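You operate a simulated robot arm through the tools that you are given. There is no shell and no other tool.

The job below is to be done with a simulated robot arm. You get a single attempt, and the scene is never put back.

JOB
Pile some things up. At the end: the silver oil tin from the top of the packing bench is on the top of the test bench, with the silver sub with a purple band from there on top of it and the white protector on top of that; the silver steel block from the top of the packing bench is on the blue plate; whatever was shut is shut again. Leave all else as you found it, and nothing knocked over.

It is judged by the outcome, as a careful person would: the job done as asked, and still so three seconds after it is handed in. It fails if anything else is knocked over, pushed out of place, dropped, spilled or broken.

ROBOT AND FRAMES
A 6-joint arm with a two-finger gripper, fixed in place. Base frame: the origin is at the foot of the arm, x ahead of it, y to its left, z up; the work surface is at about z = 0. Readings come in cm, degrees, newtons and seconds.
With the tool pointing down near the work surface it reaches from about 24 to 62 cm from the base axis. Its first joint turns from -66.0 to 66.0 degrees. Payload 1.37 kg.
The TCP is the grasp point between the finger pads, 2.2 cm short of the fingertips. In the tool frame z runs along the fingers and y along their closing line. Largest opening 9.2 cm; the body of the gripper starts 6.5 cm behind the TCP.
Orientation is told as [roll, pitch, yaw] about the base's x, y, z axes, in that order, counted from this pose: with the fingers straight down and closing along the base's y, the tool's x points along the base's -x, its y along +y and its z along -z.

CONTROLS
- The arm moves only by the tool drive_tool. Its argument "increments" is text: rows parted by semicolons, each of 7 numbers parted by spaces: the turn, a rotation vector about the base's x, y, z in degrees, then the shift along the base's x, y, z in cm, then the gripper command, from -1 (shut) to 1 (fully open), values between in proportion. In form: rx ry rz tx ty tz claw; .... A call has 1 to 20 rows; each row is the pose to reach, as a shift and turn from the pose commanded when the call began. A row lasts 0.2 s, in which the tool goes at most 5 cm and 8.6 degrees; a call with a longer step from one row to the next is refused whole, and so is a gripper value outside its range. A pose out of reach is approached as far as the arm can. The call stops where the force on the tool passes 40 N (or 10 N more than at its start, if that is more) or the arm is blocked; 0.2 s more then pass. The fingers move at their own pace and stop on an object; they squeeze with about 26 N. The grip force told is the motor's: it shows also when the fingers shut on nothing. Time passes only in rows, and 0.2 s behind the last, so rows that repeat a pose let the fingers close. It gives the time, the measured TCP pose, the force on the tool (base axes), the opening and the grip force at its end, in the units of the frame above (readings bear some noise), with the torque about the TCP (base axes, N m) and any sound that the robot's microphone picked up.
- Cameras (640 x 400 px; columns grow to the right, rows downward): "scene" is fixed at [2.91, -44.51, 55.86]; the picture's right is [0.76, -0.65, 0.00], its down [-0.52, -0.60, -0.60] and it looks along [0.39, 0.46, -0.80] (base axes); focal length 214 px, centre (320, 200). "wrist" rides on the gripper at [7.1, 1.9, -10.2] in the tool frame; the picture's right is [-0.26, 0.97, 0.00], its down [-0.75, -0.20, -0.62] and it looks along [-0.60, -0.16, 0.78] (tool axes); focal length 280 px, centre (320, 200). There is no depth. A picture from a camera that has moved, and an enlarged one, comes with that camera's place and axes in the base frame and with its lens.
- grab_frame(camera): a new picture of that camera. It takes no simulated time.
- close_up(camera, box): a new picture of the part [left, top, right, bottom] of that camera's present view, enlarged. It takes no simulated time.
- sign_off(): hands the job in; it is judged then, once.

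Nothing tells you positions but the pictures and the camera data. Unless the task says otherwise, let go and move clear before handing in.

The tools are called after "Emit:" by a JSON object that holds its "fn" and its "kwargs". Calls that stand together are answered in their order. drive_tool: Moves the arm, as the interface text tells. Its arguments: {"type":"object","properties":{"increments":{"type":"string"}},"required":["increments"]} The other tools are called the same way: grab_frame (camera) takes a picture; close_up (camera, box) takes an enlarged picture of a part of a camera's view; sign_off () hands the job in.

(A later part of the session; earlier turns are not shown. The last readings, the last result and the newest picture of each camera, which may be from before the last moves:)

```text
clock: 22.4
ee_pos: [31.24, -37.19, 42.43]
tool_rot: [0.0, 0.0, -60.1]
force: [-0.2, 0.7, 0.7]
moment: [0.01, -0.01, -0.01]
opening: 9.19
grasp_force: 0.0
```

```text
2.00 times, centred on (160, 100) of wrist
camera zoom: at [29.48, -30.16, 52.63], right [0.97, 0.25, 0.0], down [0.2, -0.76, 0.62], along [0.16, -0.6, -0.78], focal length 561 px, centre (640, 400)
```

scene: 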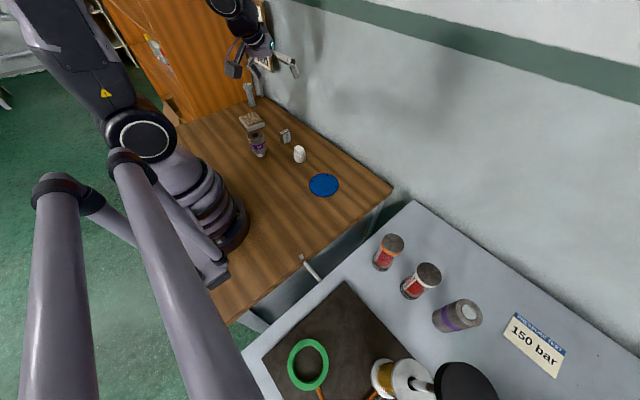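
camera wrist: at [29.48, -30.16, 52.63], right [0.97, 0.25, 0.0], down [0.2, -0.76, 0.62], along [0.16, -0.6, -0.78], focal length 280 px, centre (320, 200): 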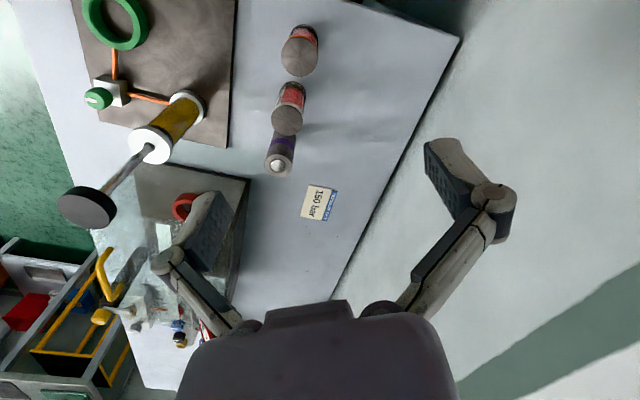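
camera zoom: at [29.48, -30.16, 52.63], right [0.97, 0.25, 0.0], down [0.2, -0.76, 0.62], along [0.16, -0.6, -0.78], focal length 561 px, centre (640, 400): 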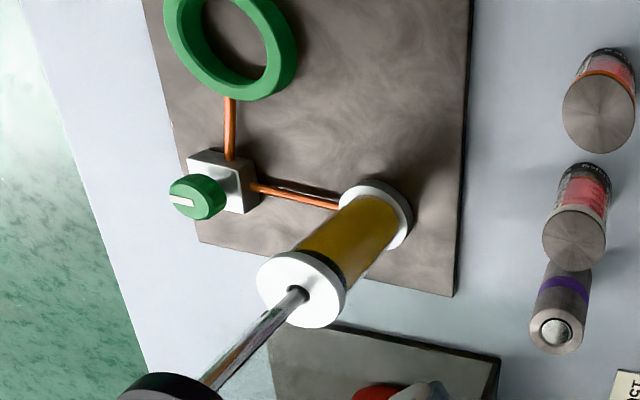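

Close-ups are true zooms, so I'll take tighter ones of the uncertain items from here.

Emit:
{"fn": "close_up", "kwargs": {"camera": "wrist", "box": [262, 135, 302, 180]}}

Emit:
{"fn": "close_up", "kwargs": {"camera": "scene", "box": [438, 292, 488, 336]}}

Emit:
{"fn": "close_up", "kwargs": {"camera": "scene", "box": [368, 230, 408, 276]}}

Emit:
{"fn": "close_up", "kwargs": {"camera": "scene", "box": [234, 106, 274, 134]}}

Emit:
{"fn": "close_up", "kwargs": {"camera": "scene", "box": [236, 76, 264, 110]}}

Emit:
{"fn": "close_up", "kwargs": {"camera": "scene", "box": [242, 128, 276, 164]}}

```text
8.89 times, centred on (282, 158) of wrist
camera zoom: at [29.48, -30.16, 52.63], right [0.97, 0.25, 0.0], down [0.2, -0.76, 0.62], along [0.16, -0.6, -0.78], focal length 2492 px, centre (658, 578)
```

zoom: 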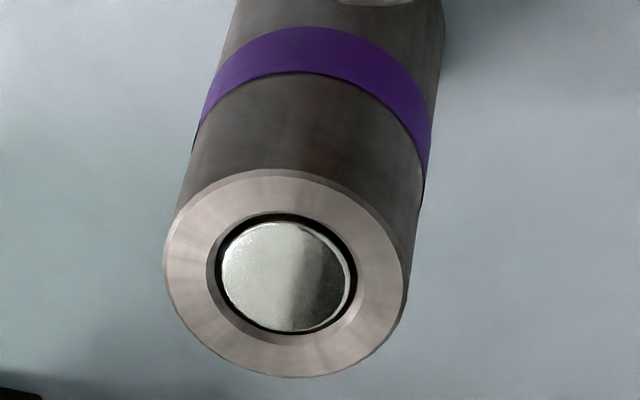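

```text
9.09 times, centred on (463, 314) of scene
camera zoom: at [2.91, -44.51, 55.86], right [0.76, -0.65, 0.0], down [-0.52, -0.6, -0.6], along [0.39, 0.46, -0.8], focal length 1950 px, centre (-980, -836)
```

zoom: 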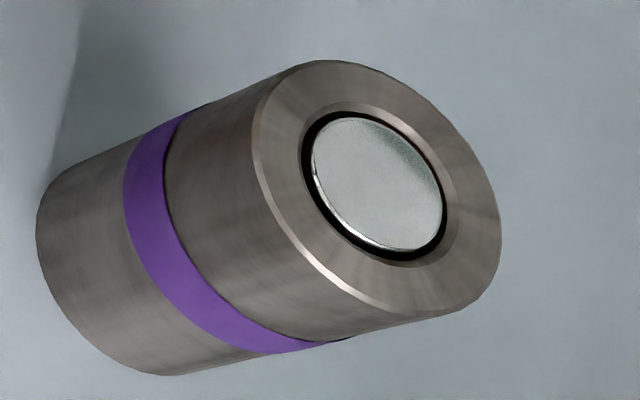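

```text
8.70 times, centred on (388, 253) of scene
camera zoom: at [2.91, -44.51, 55.86], right [0.76, -0.65, 0.0], down [-0.52, -0.6, -0.6], along [0.39, 0.46, -0.8], focal length 1865 px, centre (-271, -261)
```

zoom: 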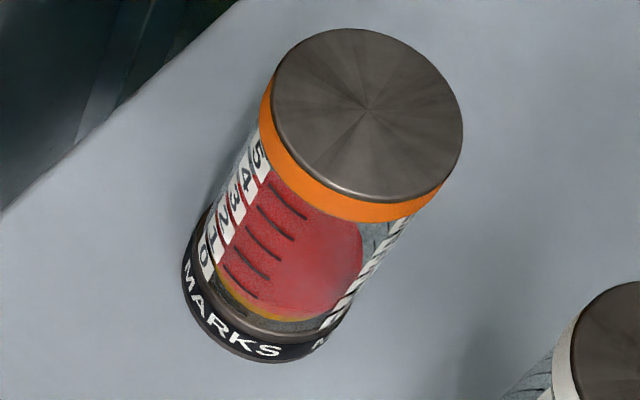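

```text
14.29 times, centred on (254, 120) of scene
camera zoom: at [2.91, -44.51, 55.86], right [0.76, -0.65, 0.0], down [-0.52, -0.6, -0.6], along [0.39, 0.46, -0.8], focal length 3064 px, centre (1263, 1343)
```

zoom: 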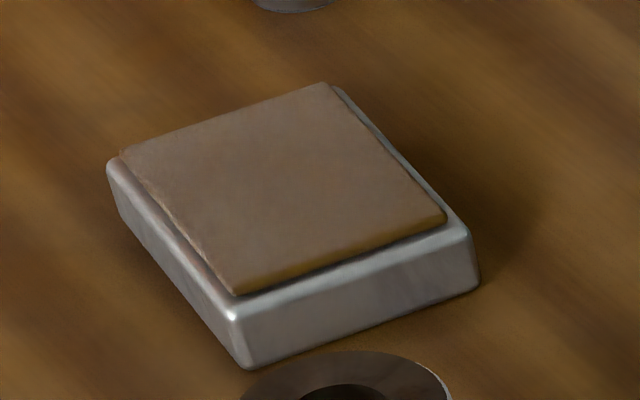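

```text
11.76 times, centred on (250, 93) of scene
camera zoom: at [2.91, -44.51, 55.86], right [0.76, -0.65, 0.0], down [-0.52, -0.6, -0.6], along [0.39, 0.46, -0.8], focal length 2523 px, centre (1144, 1459)
```

zoom: 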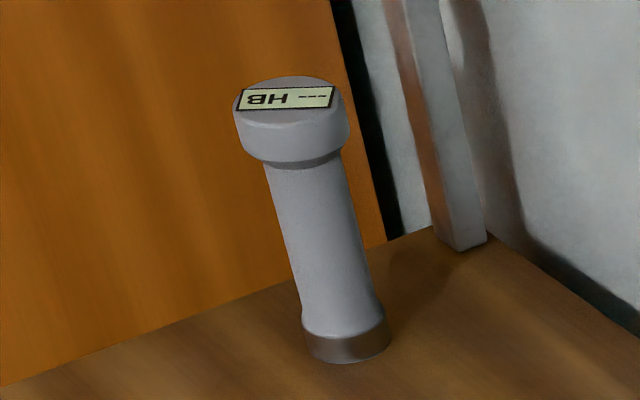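

```text
11.11 times, centred on (259, 146) of scene
camera zoom: at [2.91, -44.51, 55.86], right [0.76, -0.65, 0.0], down [-0.52, -0.6, -0.6], along [0.39, 0.46, -0.8], focal length 2383 px, centre (998, 800)
```

zoom: 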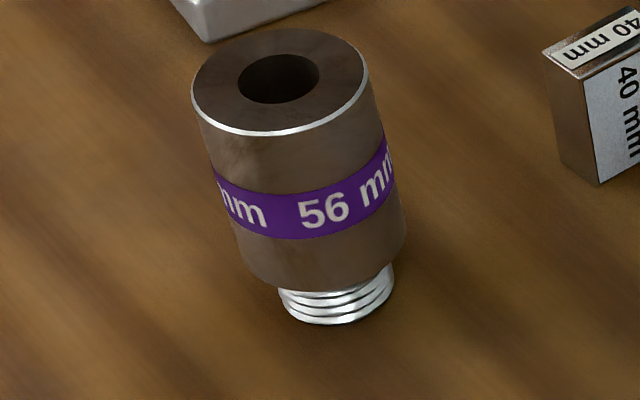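

I'll look at the orange panel and the area behind it, in case another work surface or a cupboard is there.

Emit:
{"fn": "close_up", "kwargs": {"camera": "scene", "box": [80, 0, 250, 130]}}

Emit:
{"fn": "grab_frame", "kwargs": {"camera": "scene"}}

Emit:
{"fn": "close_up", "kwargs": {"camera": "scene", "box": [285, 240, 345, 300]}}

```text
3.08 times, centred on (165, 65) of scene
camera zoom: at [2.91, -44.51, 55.86], right [0.76, -0.65, 0.0], down [-0.52, -0.6, -0.6], along [0.39, 0.46, -0.8], focal length 660 px, centre (797, 615)
```

zoom: 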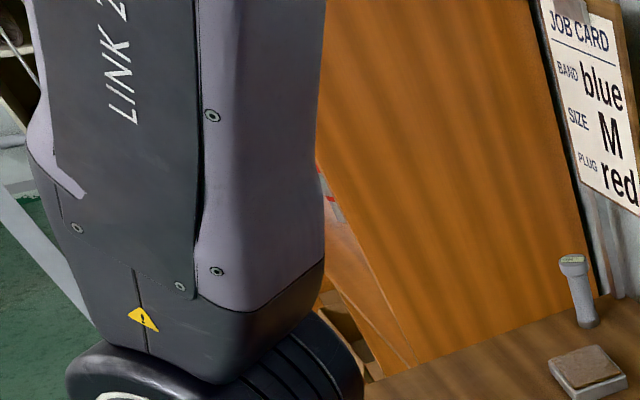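

```text
taken
```

scene: 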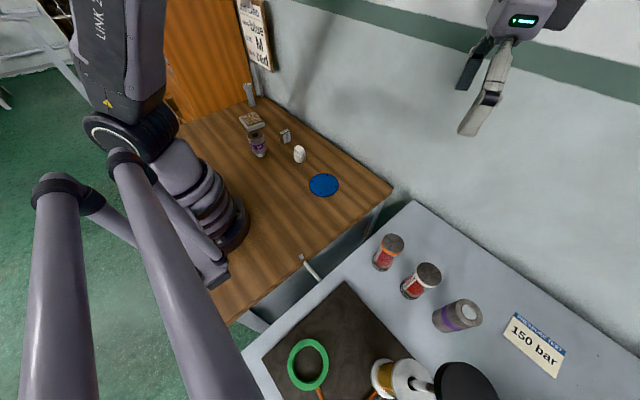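

```text
6.67 times, centred on (315, 270) of scene
camera zoom: at [2.91, -44.51, 55.86], right [0.76, -0.65, 0.0], down [-0.52, -0.6, -0.6], along [0.39, 0.46, -0.8], focal length 1430 px, centre (353, -267)
```

zoom: 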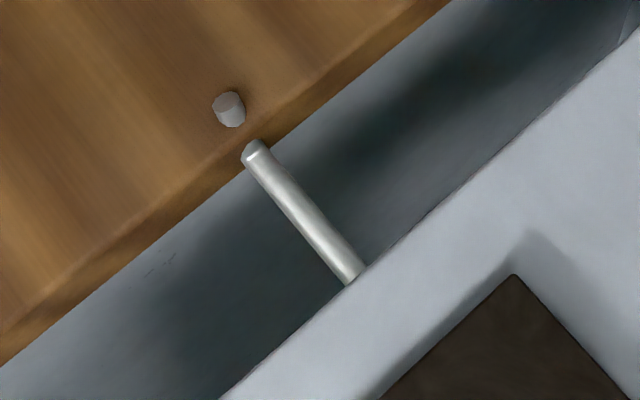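

I think the square silver tin-like item is the oil tin and the 40 mm piece is the steel block. Which purple-banded piece is "the sub" is still open, so I'll view the test-bench cylinder from its far side and check reach there too.

Emit:
{"fn": "drive_tool", "kwargs": {"increments": "0 0 -8 0 0 0 1; 0 0 -16 1 0 -1 1; 0 0 -24 2 -1 -3 1; 0 0 -32 3 -2 -5 1; 0 0 -40 4 -3 -7 1; 0 0 -48 5 -4 -9 1; 0 0 -56 5 -6 -11 1; 0 0 -64 5 -8 -13 1; 0 0 -72 5 -10 -14 1; 0 0 -80 5 -10 -15 1; 0 0 -88 5 -10 -15 1; 0 0 -88 5 -10 -15 1"}}

Emit:
{"fn": "grab_frame", "kwargs": {"camera": "wrist"}}

Emit:
{"fn": "grab_frame", "kwargs": {"camera": "scene"}}

```text
clock: 25.0
ee_pos: [36.35, -47.28, 27.41]
tool_rot: [0.0, 0.0, -148.1]
force: [0.3, -0.2, 0.0]
moment: [-0.02, -0.03, -0.02]
opening: 9.21
grasp_force: 0.1
```

```text
taken
camera wrist: at [43.33, -45.16, 37.61], right [0.29, -0.96, 0.0], down [-0.75, -0.22, 0.62], along [-0.6, -0.18, -0.78], focal length 280 px, centre (320, 200)
```

wrist: 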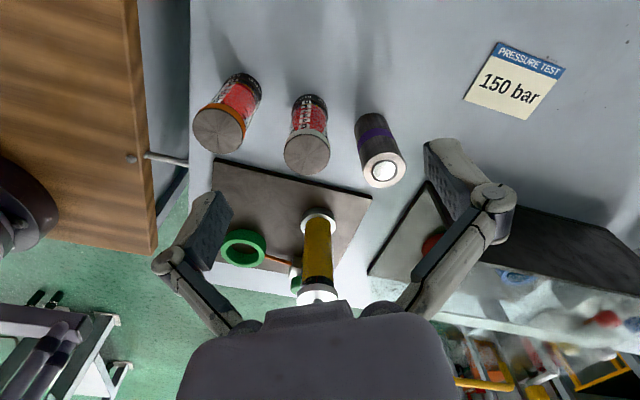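

```text
taken
```

scene: 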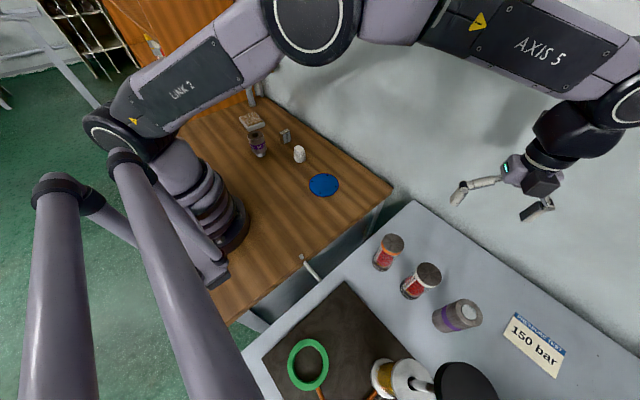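

Emit:
{"fn": "close_up", "kwargs": {"camera": "wrist", "box": [340, 100, 420, 200]}}

Emit:
{"fn": "close_up", "kwargs": {"camera": "wrist", "box": [180, 60, 340, 180]}}

Emit:
{"fn": "close_up", "kwargs": {"camera": "wrist", "box": [110, 120, 210, 240]}}

Emit:
{"fn": "close_up", "kwargs": {"camera": "wrist", "box": [360, 180, 640, 400]}}

Emit:
{"fn": "close_up", "kwargs": {"camera": "scene", "box": [40, 0, 200, 100]}}

```text
4.00 times, centred on (380, 150) of wrist
camera zoom: at [43.33, -45.16, 37.61], right [0.29, -0.96, 0.0], down [-0.75, -0.22, 0.62], along [-0.6, -0.18, -0.78], focal length 1122 px, centre (80, 400)
```

zoom: 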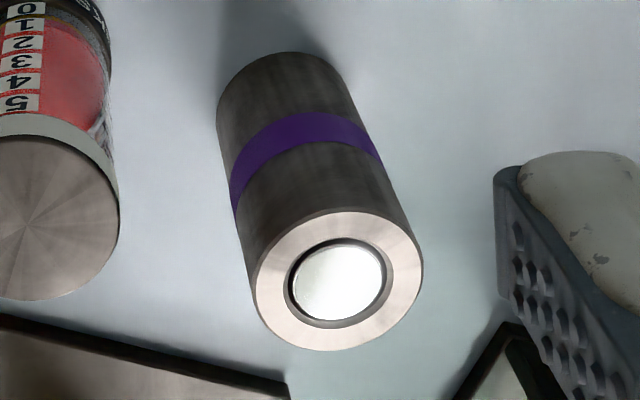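

```text
3.33 times, centred on (260, 120) of wrist
camera zoom: at [43.33, -45.16, 37.61], right [0.29, -0.96, 0.0], down [-0.75, -0.22, 0.62], along [-0.6, -0.18, -0.78], focal length 935 px, centre (520, 467)
```

zoom: 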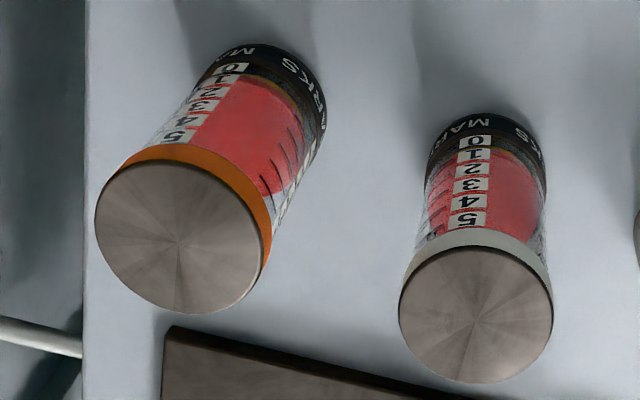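

```text
3.33 times, centred on (160, 180) of wrist
camera zoom: at [43.33, -45.16, 37.61], right [0.29, -0.96, 0.0], down [-0.75, -0.22, 0.62], along [-0.6, -0.18, -0.78], focal length 935 px, centre (853, 267)
```

zoom: 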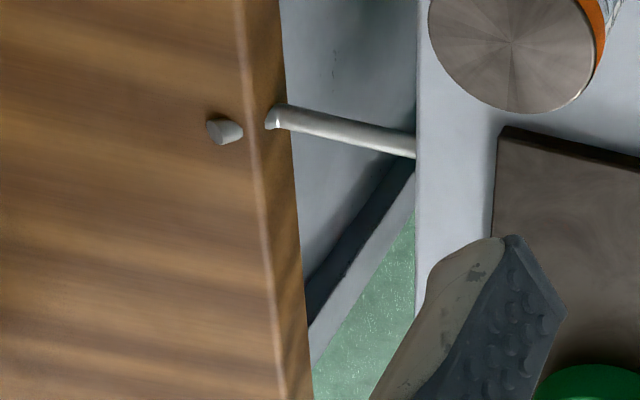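

```text
1.82 times, centred on (500, 290) of wrist
camera zoom: at [43.33, -45.16, 37.61], right [0.29, -0.96, 0.0], down [-0.75, -0.22, 0.62], along [-0.6, -0.18, -0.78], focal length 510 px, centre (-7, 36)
```

zoom: 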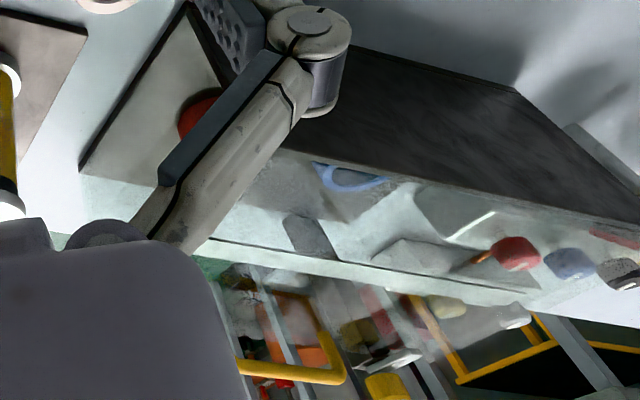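

```text
4.00 times, centred on (120, 50) of scene
camera zoom: at [2.91, -44.51, 55.86], right [0.76, -0.65, 0.0], down [-0.52, -0.6, -0.6], along [0.39, 0.46, -0.8], focal length 858 px, centre (1120, 800)
```

zoom: 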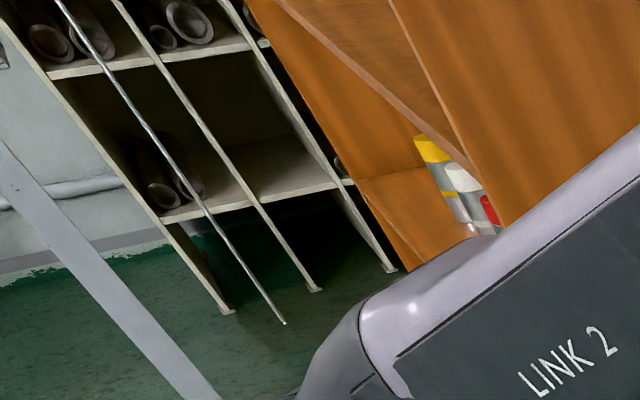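

There are silver containers with coloured tops behind the orange panel. I'll enlarge those now the arm is out of the way.

Emit:
{"fn": "close_up", "kwargs": {"camera": "scene", "box": [135, 25, 180, 65]}}

Emit:
{"fn": "close_up", "kwargs": {"camera": "scene", "box": [100, 0, 260, 120]}}

```text
10.00 times, centred on (158, 45) of scene
camera zoom: at [2.91, -44.51, 55.86], right [0.76, -0.65, 0.0], down [-0.52, -0.6, -0.6], along [0.39, 0.46, -0.8], focal length 2145 px, centre (1945, 1750)
```

zoom: 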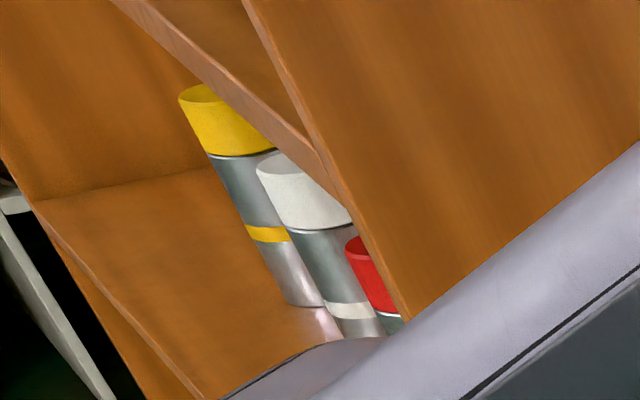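

```text
3.33 times, centred on (180, 60) of scene
camera zoom: at [2.91, -44.51, 55.86], right [0.76, -0.65, 0.0], down [-0.52, -0.6, -0.6], along [0.39, 0.46, -0.8], focal length 715 px, centre (787, 667)
```

zoom: 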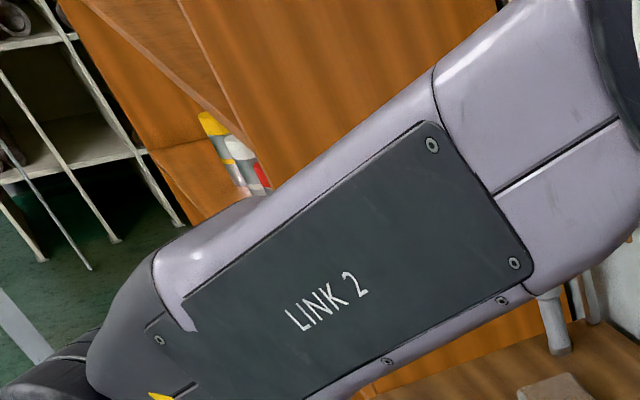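

The shelf behind the panel holds silver cylinders with plain coloured bands, so the banded cylinder on the test bench is a sub in the same style. That makes "from there" most naturally the purple-banded sub on the test bench. I'll test, staying well above it, whether the arm can reach.

Emit:
{"fn": "drive_tool", "kwargs": {"increments": "0 0 8 -1 -1 0 1; 0 0 16 -2 -2 0 1; 0 0 24 -3 -3.5 0 1; 0 0 32 -4 -5 0 1; 0 0 40 -5 -6.5 0 1; 0 0 48 -6 -8 0 1; 0 0 56 -7 -9 -1 1; 0 0 58 -7.6 -9.4 -3 1; 0 0 58 -7.6 -9.4 -5 1; 0 0 58 -7.6 -9.4 -7 1; 0 0 58 -7.6 -9.4 -7 1"}}

Emit:
{"fn": "grab_frame", "kwargs": {"camera": "wrist"}}

Emit:
{"fn": "grab_frame", "kwargs": {"camera": "scene"}}

```text
clock: 27.4
ee_pos: [28.94, -56.97, 20.43]
tool_rot: [-0.1, 0.0, -90.0]
force: [0.3, 0.3, 0.1]
moment: [0.0, 0.0, 0.01]
opening: 9.19
grasp_force: 0.0
out of reach, approached as far as the arm can: row 7, 10, 11
```

```text
taken
camera wrist: at [30.85, -49.98, 30.6], right [0.97, -0.26, 0.0], down [-0.2, -0.75, 0.62], along [-0.16, -0.6, -0.78], focal length 280 px, centre (320, 200)
```

wrist: 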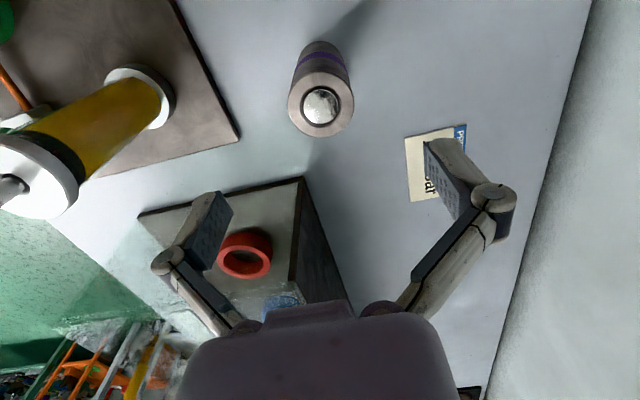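

```text
taken
```

scene: 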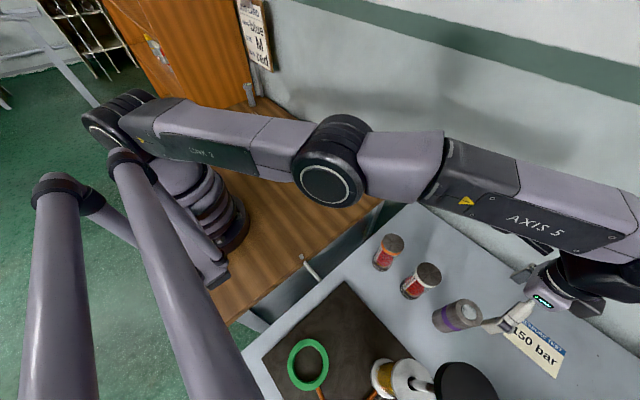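

The arm just about gets over that cylinder (about 64 cm out, beyond the stated reach). I'll look at its top in detail before settling which piece is the sub.

Emit:
{"fn": "close_up", "kwargs": {"camera": "wrist", "box": [280, 35, 365, 140]}}

Emit:
{"fn": "close_up", "kwargs": {"camera": "wrist", "box": [300, 80, 345, 128]}}

Emit:
{"fn": "close_up", "kwargs": {"camera": "scene", "box": [130, 20, 190, 70]}}

```text
3.81 times, centred on (322, 88) of wrist
camera zoom: at [30.85, -49.98, 30.6], right [0.97, -0.26, 0.0], down [-0.2, -0.75, 0.62], along [-0.16, -0.6, -0.78], focal length 1068 px, centre (310, 629)
```

zoom: 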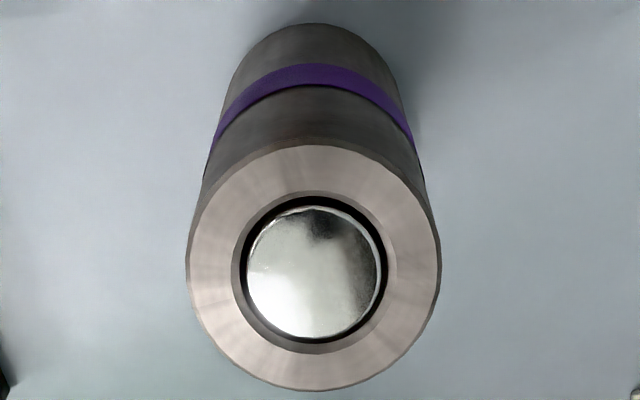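

```text
8.33 times, centred on (322, 104) of wrist
camera zoom: at [30.85, -49.98, 30.6], right [0.97, -0.26, 0.0], down [-0.2, -0.75, 0.62], along [-0.16, -0.6, -0.78], focal length 2337 px, centre (299, 1000)
```

zoom: 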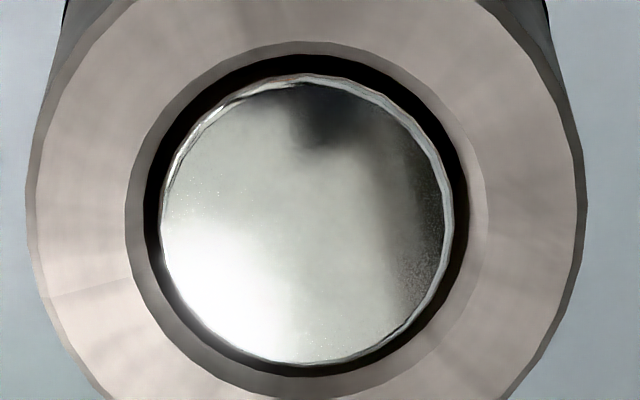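

```text
8.00 times, centred on (160, 45) of scene
camera zoom: at [2.91, -44.51, 55.86], right [0.76, -0.65, 0.0], down [-0.52, -0.6, -0.6], along [0.39, 0.46, -0.8], focal length 1716 px, centre (1600, 1440)
```

zoom: 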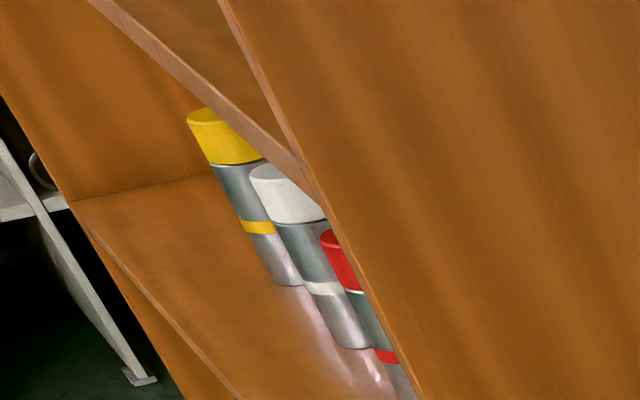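

The cylinder on the test bench has a chrome core flush in a bore and stands outside the arm's normal reach, like a fixed instrument. The bored, threaded 56 mm piece on the packing bench is plainly a sub. Before deciding, I'll go back and look at the square item from its far sides and at that sub.

Emit:
{"fn": "drive_tool", "kwargs": {"increments": "0 0 0 0 0 4 1; 0 0 0 0 0 8 1; 0 0 0 0 0 12 1; 0 0 0 0.5 4 16 1; 0 0 0 1 8.5 18 1; 0 0 0 1.5 13 19 1; 0 0 0 2 17.5 19 1; 0 0 0 2.5 22 19 1; 0 0 0 3 26.5 19 1; 0 0 0 3 31 19 1; 0 0 0 3 35.5 19 1; 0 0 0 3 40 19 1; 0 0 0 3 44.5 19 1; 0 0 0 3 49 19 1; 0 0 0 3 53.5 19 1; 0 0 0 3 58 19 1; 0 0 0 3 62.5 19 1; 0 0 0 3 67 19 1; 0 0 0 3 71 19 1; 0 0 0 3 71 19 1"}}

Emit:
{"fn": "grab_frame", "kwargs": {"camera": "wrist"}}

```text
refused: row 4 steps farther than a row can; nothing moved
```

```text
taken
camera wrist: at [30.85, -49.98, 30.6], right [0.97, -0.26, 0.0], down [-0.2, -0.75, 0.62], along [-0.16, -0.6, -0.78], focal length 280 px, centre (320, 200)
```

wrist: 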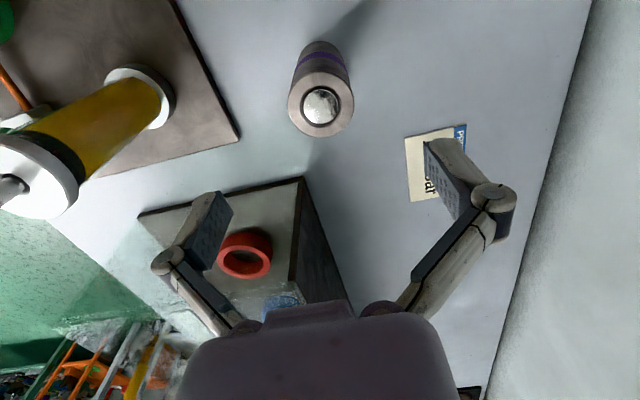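

That call was refused because row 4 stepped too far, and nothing moved. I'll send the same path with smaller steps.

Emit:
{"fn": "drive_tool", "kwargs": {"increments": "0 0 0 0 0 4 1; 0 0 0 0 0 8 1; 0 0 0 0 0 12 1; 0 0 0 0.5 3 15 1; 0 0 0 1 7 17.5 1; 0 0 0 1.5 11.5 19 1; 0 0 0 2 16 19 1; 0 0 0 2.5 20.5 19 1; 0 0 0 3 25 19 1; 0 0 0 3 29.5 19 1; 0 0 0 3 34 19 1; 0 0 0 3 38.5 19 1; 0 0 0 3 43 19 1; 0 0 0 3 47.5 19 1; 0 0 0 3 52 19 1; 0 0 0 3 56.5 19 1; 0 0 0 3 61 19 1; 0 0 0 3 65.5 19 1; 0 0 0 3 70 19 1; 0 0 0 3 70 19 1"}}

Emit:
{"fn": "grab_frame", "kwargs": {"camera": "wrist"}}

```text
clock: 30.1
ee_pos: [49.72, -28.07, 43.62]
tool_rot: [-0.8, -0.2, -91.3]
force: [-21.3, 11.5, -2.8]
moment: [-0.3, -0.4, 0.57]
opening: 7.62
grasp_force: 0.2
out of reach, approached as far as the arm can: row 2, 3, 5, 6, 7, 8, 9, 10, 11, 12, 13
stopped in row 13: the force on the tool passed its limit at 64 N (the readings are from after the stop); the commanded pose is now the measured one
```

```text
taken
camera wrist: at [51.94, -20.99, 53.65], right [0.96, -0.28, -0.01], down [-0.21, -0.75, 0.63], along [-0.19, -0.6, -0.78], focal length 280 px, centre (320, 200)
```

wrist: 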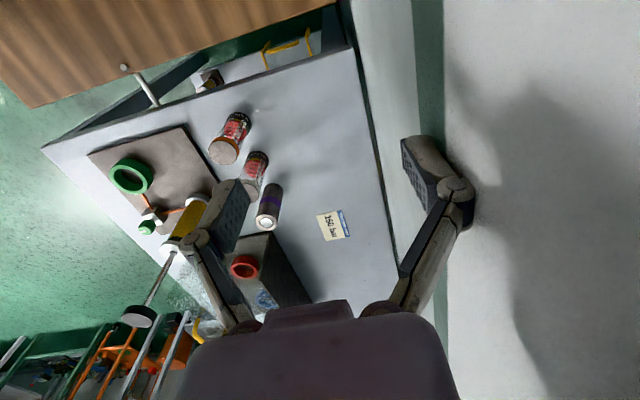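

The overstretched path swung the arm out and the gripper touched the wall. I'll back away from it first and check that nothing was disturbed.

Emit:
{"fn": "drive_tool", "kwargs": {"increments": "0 0 0 -3 0 0 1; 0 0 0 -7 0 -2 1; 0 0 0 -11 1 -4 1; 0 0 0 -15 2 -5 1; 0 0 0 -15 2 -5 1"}}

Emit:
{"fn": "grab_frame", "kwargs": {"camera": "scene"}}

```text
clock: 31.3
ee_pos: [48.95, -30.14, 43.25]
tool_rot: [-0.5, -0.5, -91.3]
force: [-0.7, 0.2, -0.2]
moment: [0.01, 0.0, -0.05]
opening: 9.21
grasp_force: 0.1
out of reach, approached as far as the arm can: row 1, 2, 3, 4, 5
```

```text
taken
```

scene: 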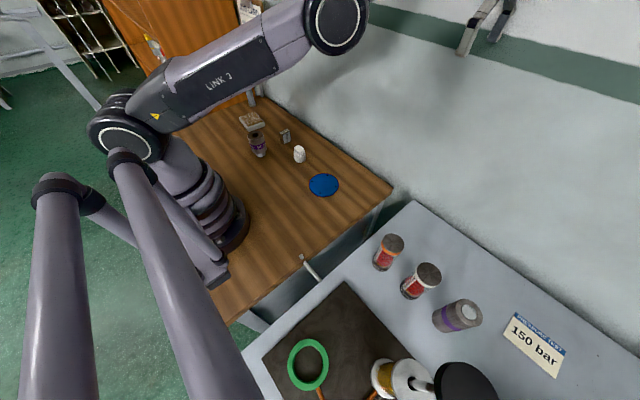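

The arm is clear of the wall and all the objects look in place. It only crept, though, so I'll try small separate moves to find what limits it.

Emit:
{"fn": "drive_tool", "kwargs": {"increments": "0 0 0 0 0 -2 1; 0 0 0 0 0 -4 1; 0 0 0 0 0 -6 1; 0 0 0 0 0 -6 1"}}

```text
clock: 32.3
ee_pos: [49.08, -30.33, 41.39]
tool_rot: [-2.0, 0.5, -91.4]
force: [-15.5, -0.5, 10.4]
moment: [0.03, -1.04, -0.12]
opening: 8.78
grasp_force: 0.0
out of reach, approached as far as the arm can: row 1, 2, 3, 4
```

One finger is brushing the wall again. I'll go up and away in -x while turning the wrist slightly, to get out of this posture.

Emit:
{"fn": "drive_tool", "kwargs": {"increments": "0 0 0 -1 0 2 1; 0 0 0 -2 0 3 1; 0 0 0 -3 0 4 1; 0 0 0 -4 0 5 1"}}

Emit:
{"fn": "grab_frame", "kwargs": {"camera": "wrist"}}

```text
clock: 33.3
ee_pos: [46.81, -31.44, 45.77]
tool_rot: [-0.5, -0.4, -91.2]
force: [-0.4, 0.2, -0.2]
moment: [-0.01, 0.05, 0.01]
opening: 9.22
grasp_force: 0.1
out of reach, approached as far as the arm can: row 1, 2, 3, 4
```

```text
taken
camera wrist: at [48.88, -24.26, 55.87], right [0.96, -0.28, -0.01], down [-0.22, -0.74, 0.63], along [-0.18, -0.61, -0.77], focal length 280 px, centre (320, 200)
```

wrist: 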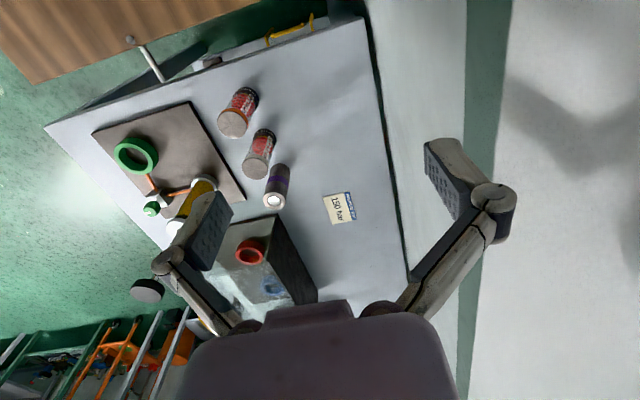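

It's near full stretch, which explains the slow response. I'll pull straight in towards the base.

Emit:
{"fn": "drive_tool", "kwargs": {"increments": "0 0 0 -3 2 0 1; 0 0 0 -6 4 0 1; 0 0 0 -9 6 0 1; 0 0 0 -12 8 0 1; 0 0 0 -12 8 0 1; 0 0 0 -12 8 0 1"}}

Emit:
{"fn": "grab_frame", "kwargs": {"camera": "scene"}}

```text
clock: 34.7
ee_pos: [34.74, -23.13, 45.78]
tool_rot: [-0.4, -0.5, -91.4]
force: [0.8, 0.3, -0.2]
moment: [0.0, 0.0, 0.02]
opening: 9.2
grasp_force: 0.0
```

```text
taken
```

scene: 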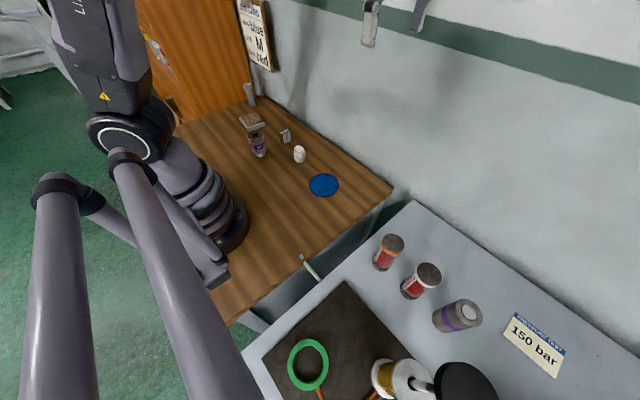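

Everything is in place and the arm responds again. Now I'll move to the left end to see the square item's far side, staying well inside reach.

Emit:
{"fn": "drive_tool", "kwargs": {"increments": "0 0 0 0 4 -3 1; 0 0 0 0 8 -6 1; 0 0 0 0 12 -9 1; 0 0 0 0 16.5 -10 1; 0 0 0 0 21 -10 1; 0 0 0 0 25.5 -10 1; 0 0 0 0 30 -10 1; 0 0 0 -1 34.5 -10 1; 0 0 0 -2 39 -10 1; 0 0 0 -3 43.5 -10 1; 0 0 0 -4 48 -10 1; 0 0 0 -5 52.5 -12 1; 0 0 0 -5 57 -14 1; 0 0 0 -5 61 -16 1; 0 0 0 -5 64.5 -18 1; 0 0 0 -5 64.5 -20 1; 0 0 0 -5 64.5 -20 1"}}

Emit:
{"fn": "grab_frame", "kwargs": {"camera": "wrist"}}

```text
refused: row 12 steps farther than a row can; nothing moved
```

```text
taken
camera wrist: at [36.88, -16.13, 55.91], right [0.96, -0.28, -0.01], down [-0.22, -0.74, 0.63], along [-0.18, -0.61, -0.77], focal length 280 px, centre (320, 200)
```

wrist: 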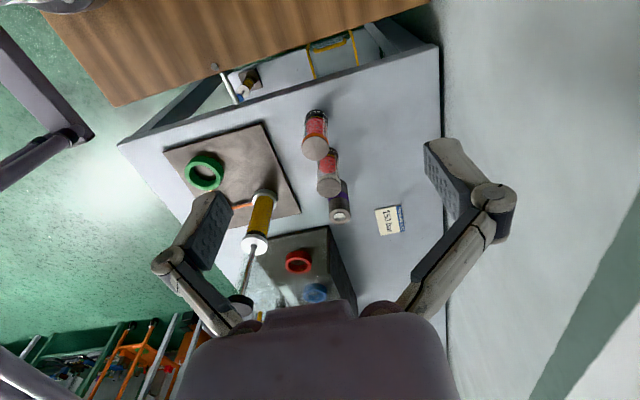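

Row 12 was slightly too long, so nothing moved. I'll resend with steps kept under 5 cm.

Emit:
{"fn": "drive_tool", "kwargs": {"increments": "0 0 0 0 3.5 -3 1; 0 0 0 0 7 -6 1; 0 0 0 0 11 -8 1; 0 0 0 0 15 -9 1; 0 0 0 0 19 -10 1; 0 0 0 0 23 -10 1; 0 0 0 0 27 -10 1; 0 0 0 -1 31 -10 1; 0 0 0 -2 35 -10 1; 0 0 0 -3 39 -10 1; 0 0 0 -4 43 -10 1; 0 0 0 -5 47 -11 1; 0 0 0 -5 51 -12 1; 0 0 0 -5 55 -13 1; 0 0 0 -5 59 -14 1; 0 0 0 -5 62 -16 1; 0 0 0 -5 64.5 -18 1; 0 0 0 -5 64.5 -20 1; 0 0 0 -5 64.5 -20 1"}}

Emit:
{"fn": "grab_frame", "kwargs": {"camera": "wrist"}}

```text
clock: 38.7
ee_pos: [29.76, 41.3, 25.83]
tool_rot: [-0.4, -0.4, -91.3]
force: [-0.3, -0.1, 0.2]
moment: [-0.03, 0.04, 0.02]
opening: 9.22
grasp_force: 0.0
```

```text
taken
camera wrist: at [31.88, 48.3, 35.94], right [0.96, -0.28, -0.01], down [-0.22, -0.74, 0.63], along [-0.18, -0.6, -0.77], focal length 280 px, centre (320, 200)
```

wrist: 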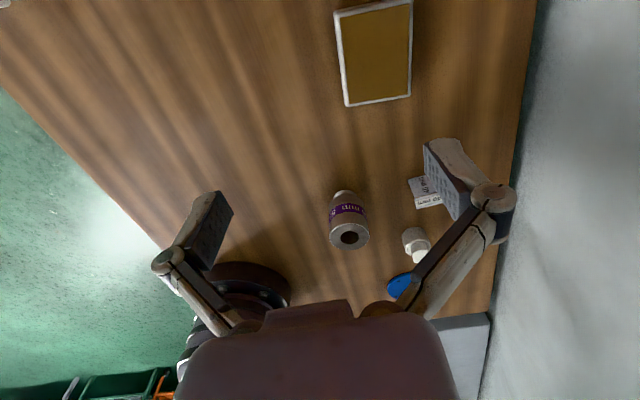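

Emit:
{"fn": "close_up", "kwargs": {"camera": "wrist", "box": [310, 0, 440, 115]}}

Emit:
{"fn": "close_up", "kwargs": {"camera": "wrist", "box": [310, 160, 450, 270]}}

```text
3.48 times, centred on (375, 58) of wrist
camera zoom: at [31.88, 48.3, 35.94], right [0.96, -0.28, -0.01], down [-0.22, -0.74, 0.63], along [-0.18, -0.6, -0.77], focal length 975 px, centre (129, 696)
```

zoom: 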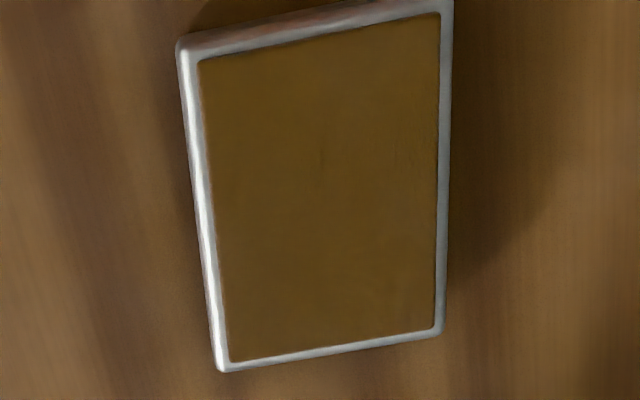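

```text
3.64 times, centred on (380, 215) of wrist
camera zoom: at [31.88, 48.3, 35.94], right [0.96, -0.28, -0.01], down [-0.22, -0.74, 0.63], along [-0.18, -0.6, -0.77], focal length 1020 px, centre (102, 146)
```

zoom: 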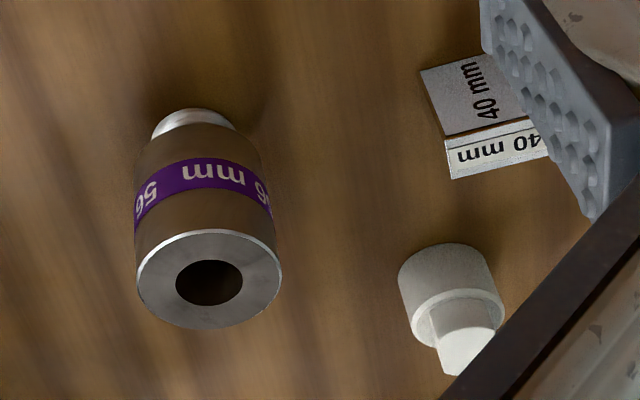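

Seen from here, the square item is about 7.8 x 9.8 cm, turned about -5° and centred near (35.6, 39.7). It is the only packing-bench item that can be the tin, leaving the 56 mm piece as the sub and the 40 mm piece as the block. I'll line up above the tin.

Emit:
{"fn": "drive_tool", "kwargs": {"increments": "0.2 0.2 -2 2 -0.5 -3 1; 0.4 0.4 -4.1 4 -1 -6 1; 0.4 0.4 -4.1 5.8 -1.6 -8 1; 0.4 0.4 -4.1 5.8 -1.6 -9.8 1; 0.4 0.4 -4.1 5.8 -1.6 -9.8 1"}}

Emit:
{"fn": "grab_frame", "kwargs": {"camera": "wrist"}}

Emit:
{"fn": "grab_frame", "kwargs": {"camera": "scene"}}

```text
clock: 39.9
ee_pos: [35.54, 39.56, 16.01]
tool_rot: [-0.9, -0.1, -95.4]
force: [0.1, -0.2, 0.4]
moment: [0.0, -0.01, -0.02]
opening: 9.19
grasp_force: 0.1
```

```text
taken
camera wrist: at [38.2, 46.45, 26.18], right [0.94, -0.35, -0.01], down [-0.27, -0.73, 0.63], along [-0.23, -0.58, -0.78], focal length 280 px, centre (320, 200)
```

wrist: 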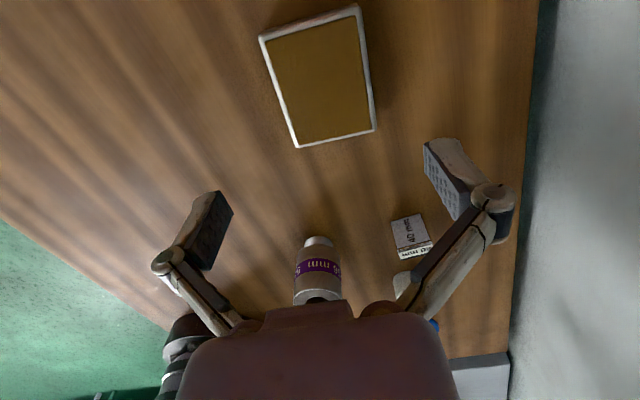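

```text
taken
```

scene: 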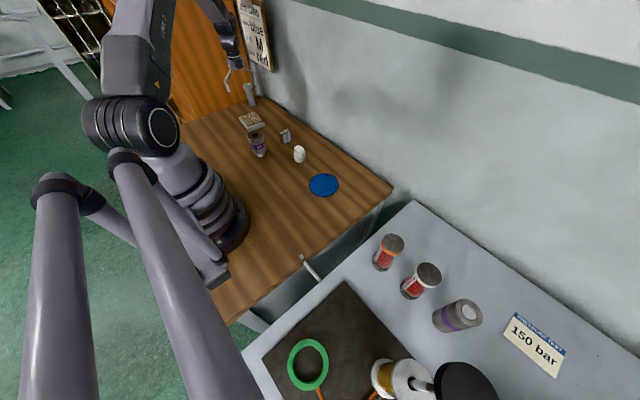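

The tin's corners put its centre at (35.58, 39.6), so the gripper is aligned. I'll correct a small tilt and come down part-way to check clearances.

Emit:
{"fn": "drive_tool", "kwargs": {"increments": "0 -0.9 0 0 0 -3 1; 0 -0.9 0 0 0 -6.5 1; 0 -0.9 0 0 0 -9 1; 0 -0.9 0 0 0 -10.5 1; 0 -0.9 0 0 0 -10.5 1"}}

Emit:
{"fn": "grab_frame", "kwargs": {"camera": "wrist"}}

Emit:
{"fn": "close_up", "kwargs": {"camera": "scene", "box": [210, 60, 310, 140]}}

```text
clock: 41.1
ee_pos: [35.53, 39.58, 5.63]
tool_rot: [-0.1, 0.0, -95.4]
force: [0.1, 0.1, 0.5]
moment: [0.0, -0.02, 0.06]
opening: 9.19
grasp_force: 0.2
```

```text
taken
camera wrist: at [38.09, 46.41, 15.77], right [0.94, -0.35, 0.0], down [-0.27, -0.73, 0.62], along [-0.22, -0.58, -0.78], focal length 280 px, centre (320, 200)
```

wrist: 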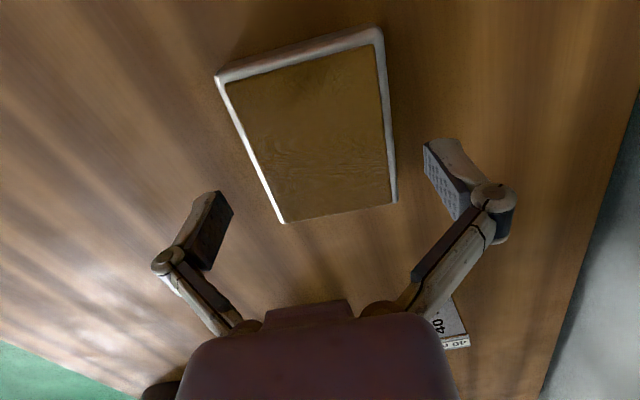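

```text
5.00 times, centred on (260, 100) of scene
camera zoom: at [2.91, -44.51, 55.86], right [0.76, -0.65, 0.0], down [-0.52, -0.6, -0.6], along [0.39, 0.46, -0.8], focal length 1072 px, centre (620, 700)
```

zoom: 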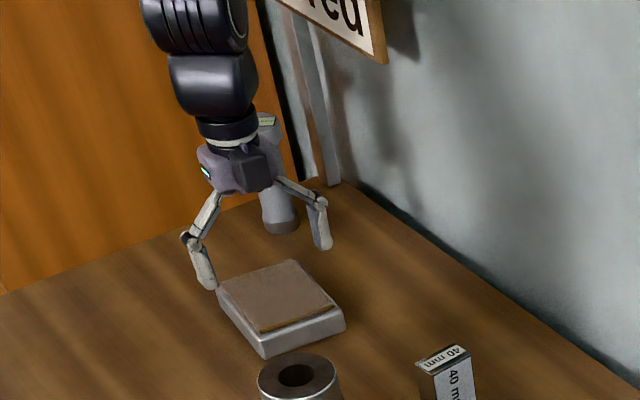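

The fingers straddle the tin evenly. I'll lower to its sides and grip.

Emit:
{"fn": "drive_tool", "kwargs": {"increments": "0 0 0 0 0 -1.5 1; 0 0 0 0 0 -2.9 1; 0 0 0 0 0 -2.9 1; 0 0 0 0 0 -2.9 0.6; 0 0 0 0 0 -2.9 -1; 0 0 0 0 0 -2.9 -1; 0 0 0 0 0 -2.9 -1"}}

Emit:
{"fn": "grab_frame", "kwargs": {"camera": "wrist"}}

```text
clock: 42.7
ee_pos: [35.48, 39.61, 2.71]
tool_rot: [0.1, 0.0, -95.4]
force: [-1.1, 1.2, 1.2]
moment: [-0.02, 0.02, -0.13]
opening: 7.99
grasp_force: 25.7
```

```text
taken
camera wrist: at [38.07, 46.41, 12.9], right [0.94, -0.35, 0.0], down [-0.28, -0.73, 0.62], along [-0.22, -0.58, -0.78], focal length 280 px, centre (320, 200)
```

wrist: 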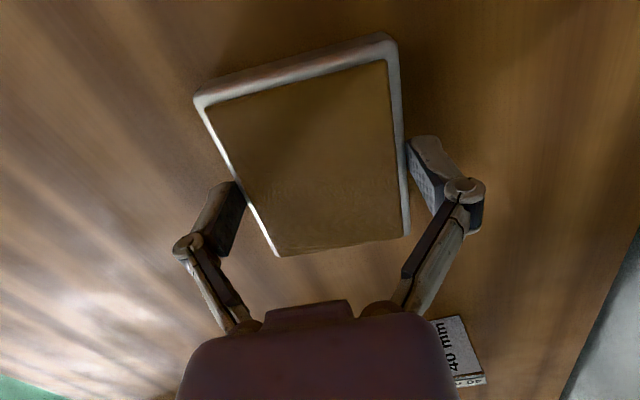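

The gripper has it at 8.0 cm with full grip force. I'll lift it gently to check it comes freely and see its weight.

Emit:
{"fn": "drive_tool", "kwargs": {"increments": "0 0 0 0 0 0.7 -1; 0 0 0 0 0 1.5 -1; 0 0 0 0 0 3 -1; 0 0 0 0 0 4 -1; 0 0 0 0 0 4 -1"}}

Emit:
{"fn": "grab_frame", "kwargs": {"camera": "wrist"}}

Emit:
{"fn": "close_up", "kwargs": {"camera": "scene", "box": [210, 60, 310, 140]}}

```text
clock: 43.9
ee_pos: [35.61, 39.59, 6.59]
tool_rot: [0.0, -0.1, -95.4]
force: [-0.6, 0.0, -4.5]
moment: [-0.03, -0.03, -0.02]
opening: 7.98
grasp_force: 26.3
```

```text
taken
camera wrist: at [38.05, 46.42, 16.8], right [0.94, -0.35, 0.0], down [-0.27, -0.73, 0.63], along [-0.22, -0.59, -0.78], focal length 280 px, centre (320, 200)
```

wrist: 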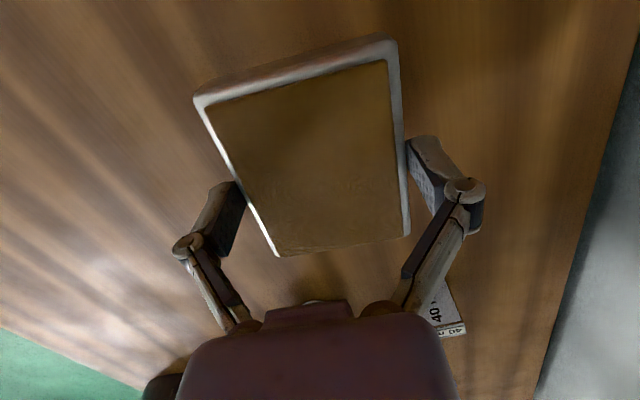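

```text
5.00 times, centred on (260, 100) of scene
camera zoom: at [2.91, -44.5, 55.86], right [0.76, -0.65, 0.0], down [-0.52, -0.6, -0.6], along [0.39, 0.46, -0.8], focal length 1072 px, centre (620, 700)
```

zoom: 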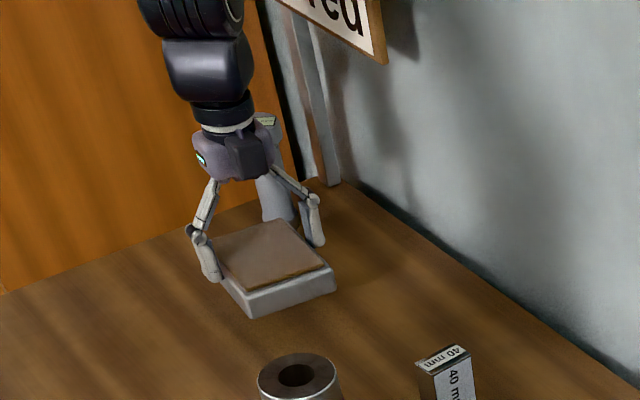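

It lifts cleanly at about 0.46 kg and stays level. I'll raise it and carry it across towards a clear spot on the test bench near (41, -40).

Emit:
{"fn": "drive_tool", "kwargs": {"increments": "0 0 0 0 0 3 -1; 0 0 0 0 -1 6.5 -1; 0 0 0 0 -3 10 -1; 0 0 0 0 -6 13 -1; 0 0 0 0 -10 14 -1; 0 0 0 0 -14 14 -1; 0 0 0 0 -18 14 -1; 0 0 0 0 -22 14 -1; 0 0 0 0 -26 14 -1; 0 0 0 0 -30 14 -1; 0 0 0 0 -34 14 -1; 0 0 0 0 -38 14 -1; 0 0 0 1 -42 14 -1; 0 0 0 2 -46 14 -1; 0 0 0 3 -50 14 -1; 0 0 0 4 -54 14 -1; 0 0 0 4 -58 14 -1; 0 0 0 4 -62 14 -1; 0 0 0 4 -65 14 -1; 0 0 0 4 -65 14 -1"}}

Emit:
{"fn": "grab_frame", "kwargs": {"camera": "scene"}}

```text
clock: 48.1
ee_pos: [39.47, -25.55, 20.59]
tool_rot: [-0.1, -0.1, -95.5]
force: [0.2, -0.7, -3.9]
moment: [0.0, -0.02, -0.01]
opening: 7.96
grasp_force: 25.3
```

```text
taken
```

scene: 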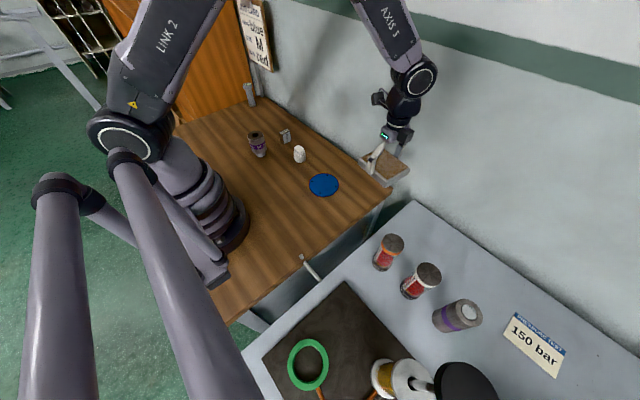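

The tin is held steadily. I'll move over the spot and start lowering.

Emit:
{"fn": "drive_tool", "kwargs": {"increments": "0 0 1.5 0.4 -4 0 -1; 0 0 3 0.8 -8 0 -1; 0 0 4.5 1.2 -12 0 -1; 0 0 5.5 1.5 -15 0 -1; 0 0 5.5 1.5 -15 -3 -1; 0 0 5.5 1.5 -15 -7 -1; 0 0 5.5 1.5 -15 -11 -1; 0 0 5.5 1.5 -15 -14 -1; 0 0 5.5 1.5 -15 -14 -1"}}

Emit:
{"fn": "grab_frame", "kwargs": {"camera": "wrist"}}

Emit:
{"fn": "grab_frame", "kwargs": {"camera": "scene"}}

```text
clock: 50.1
ee_pos: [41.03, -40.42, 6.48]
tool_rot: [0.0, 0.0, -89.8]
force: [0.2, 0.6, -4.2]
moment: [0.01, 0.0, -0.03]
opening: 7.98
grasp_force: 25.8
```

```text
taken
camera wrist: at [42.91, -33.3, 16.68], right [0.97, -0.26, 0.0], down [-0.2, -0.75, 0.63], along [-0.16, -0.6, -0.78], focal length 280 px, centre (320, 200)
```

wrist: 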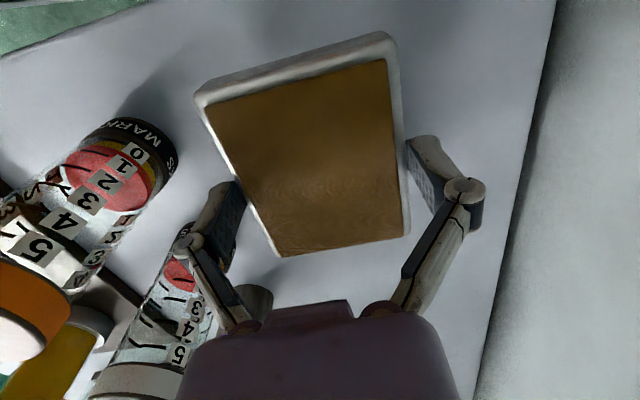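

```text
taken
```

scene: 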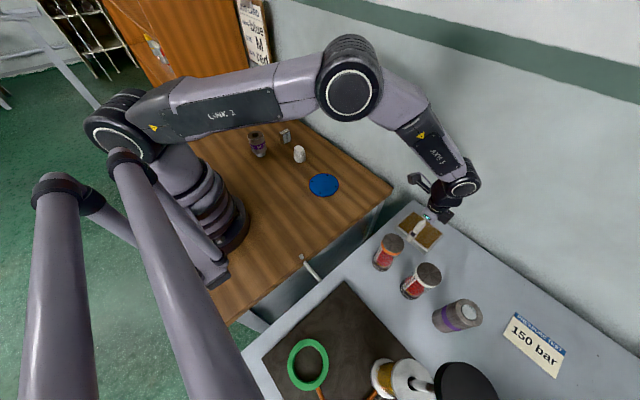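

It's over the clear spot with good room from the jars. I'll lower gently until it touches down.

Emit:
{"fn": "drive_tool", "kwargs": {"increments": "0 0 0 0 0 -1.5 -1; 0 0 0 0 0 -2.8 -1; 0 0 0 0 0 -3.3 -1; 0 0 0 0 0 -3.5 -1; 0 0 0 0 0 -3.6 -1; 0 0 0 0 0 -3.6 -1"}}

```text
clock: 51.5
ee_pos: [40.93, -40.47, 3.19]
tool_rot: [0.0, 0.0, -89.9]
force: [0.6, 0.0, -5.2]
moment: [0.01, 0.02, -0.01]
opening: 7.97
grasp_force: 25.8
```

Emit:
{"fn": "drive_tool", "kwargs": {"increments": "0 0 0 0 0 0 -1; 0 0 0 0 0 -0.15 -1; 0 0 0 0 0 -0.15 -1"}}

Emit:
{"fn": "close_up", "kwargs": {"camera": "scene", "box": [380, 180, 470, 270]}}

```text
clock: 52.3
ee_pos: [40.97, -40.38, 3.01]
tool_rot: [0.0, 0.0, -89.9]
force: [-0.2, 0.3, -3.7]
moment: [0.01, 0.0, 0.0]
opening: 7.97
grasp_force: 25.8
```

```text
4.44 times, centred on (425, 225) of scene
camera zoom: at [2.91, -44.51, 55.86], right [0.76, -0.65, 0.0], down [-0.52, -0.6, -0.6], along [0.39, 0.46, -0.8], focal length 953 px, centre (-147, 89)
```

zoom: 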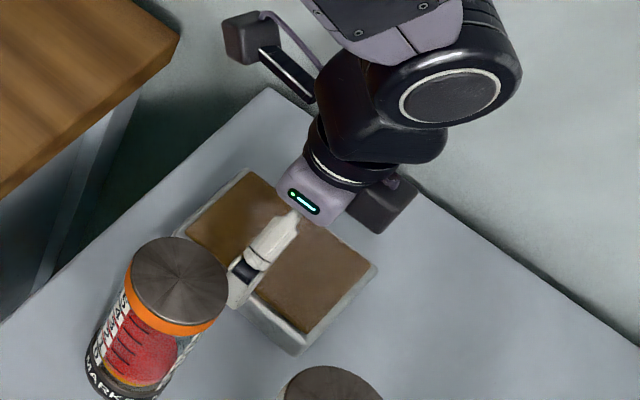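

Emit:
{"fn": "drive_tool", "kwargs": {"increments": "0 0 0 0 0 -0.1 -1; 0 0 0 0 0 -0.2 -1; 0 0 0 0 0 -0.3 -1; 0 0 0 0 0 -0.3 -1"}}

```text
clock: 53.3
ee_pos: [40.99, -40.46, 2.81]
tool_rot: [0.1, -0.1, -89.9]
force: [-5.1, 4.1, 14.2]
moment: [0.07, 0.11, -0.19]
opening: 7.98
grasp_force: 25.7
```

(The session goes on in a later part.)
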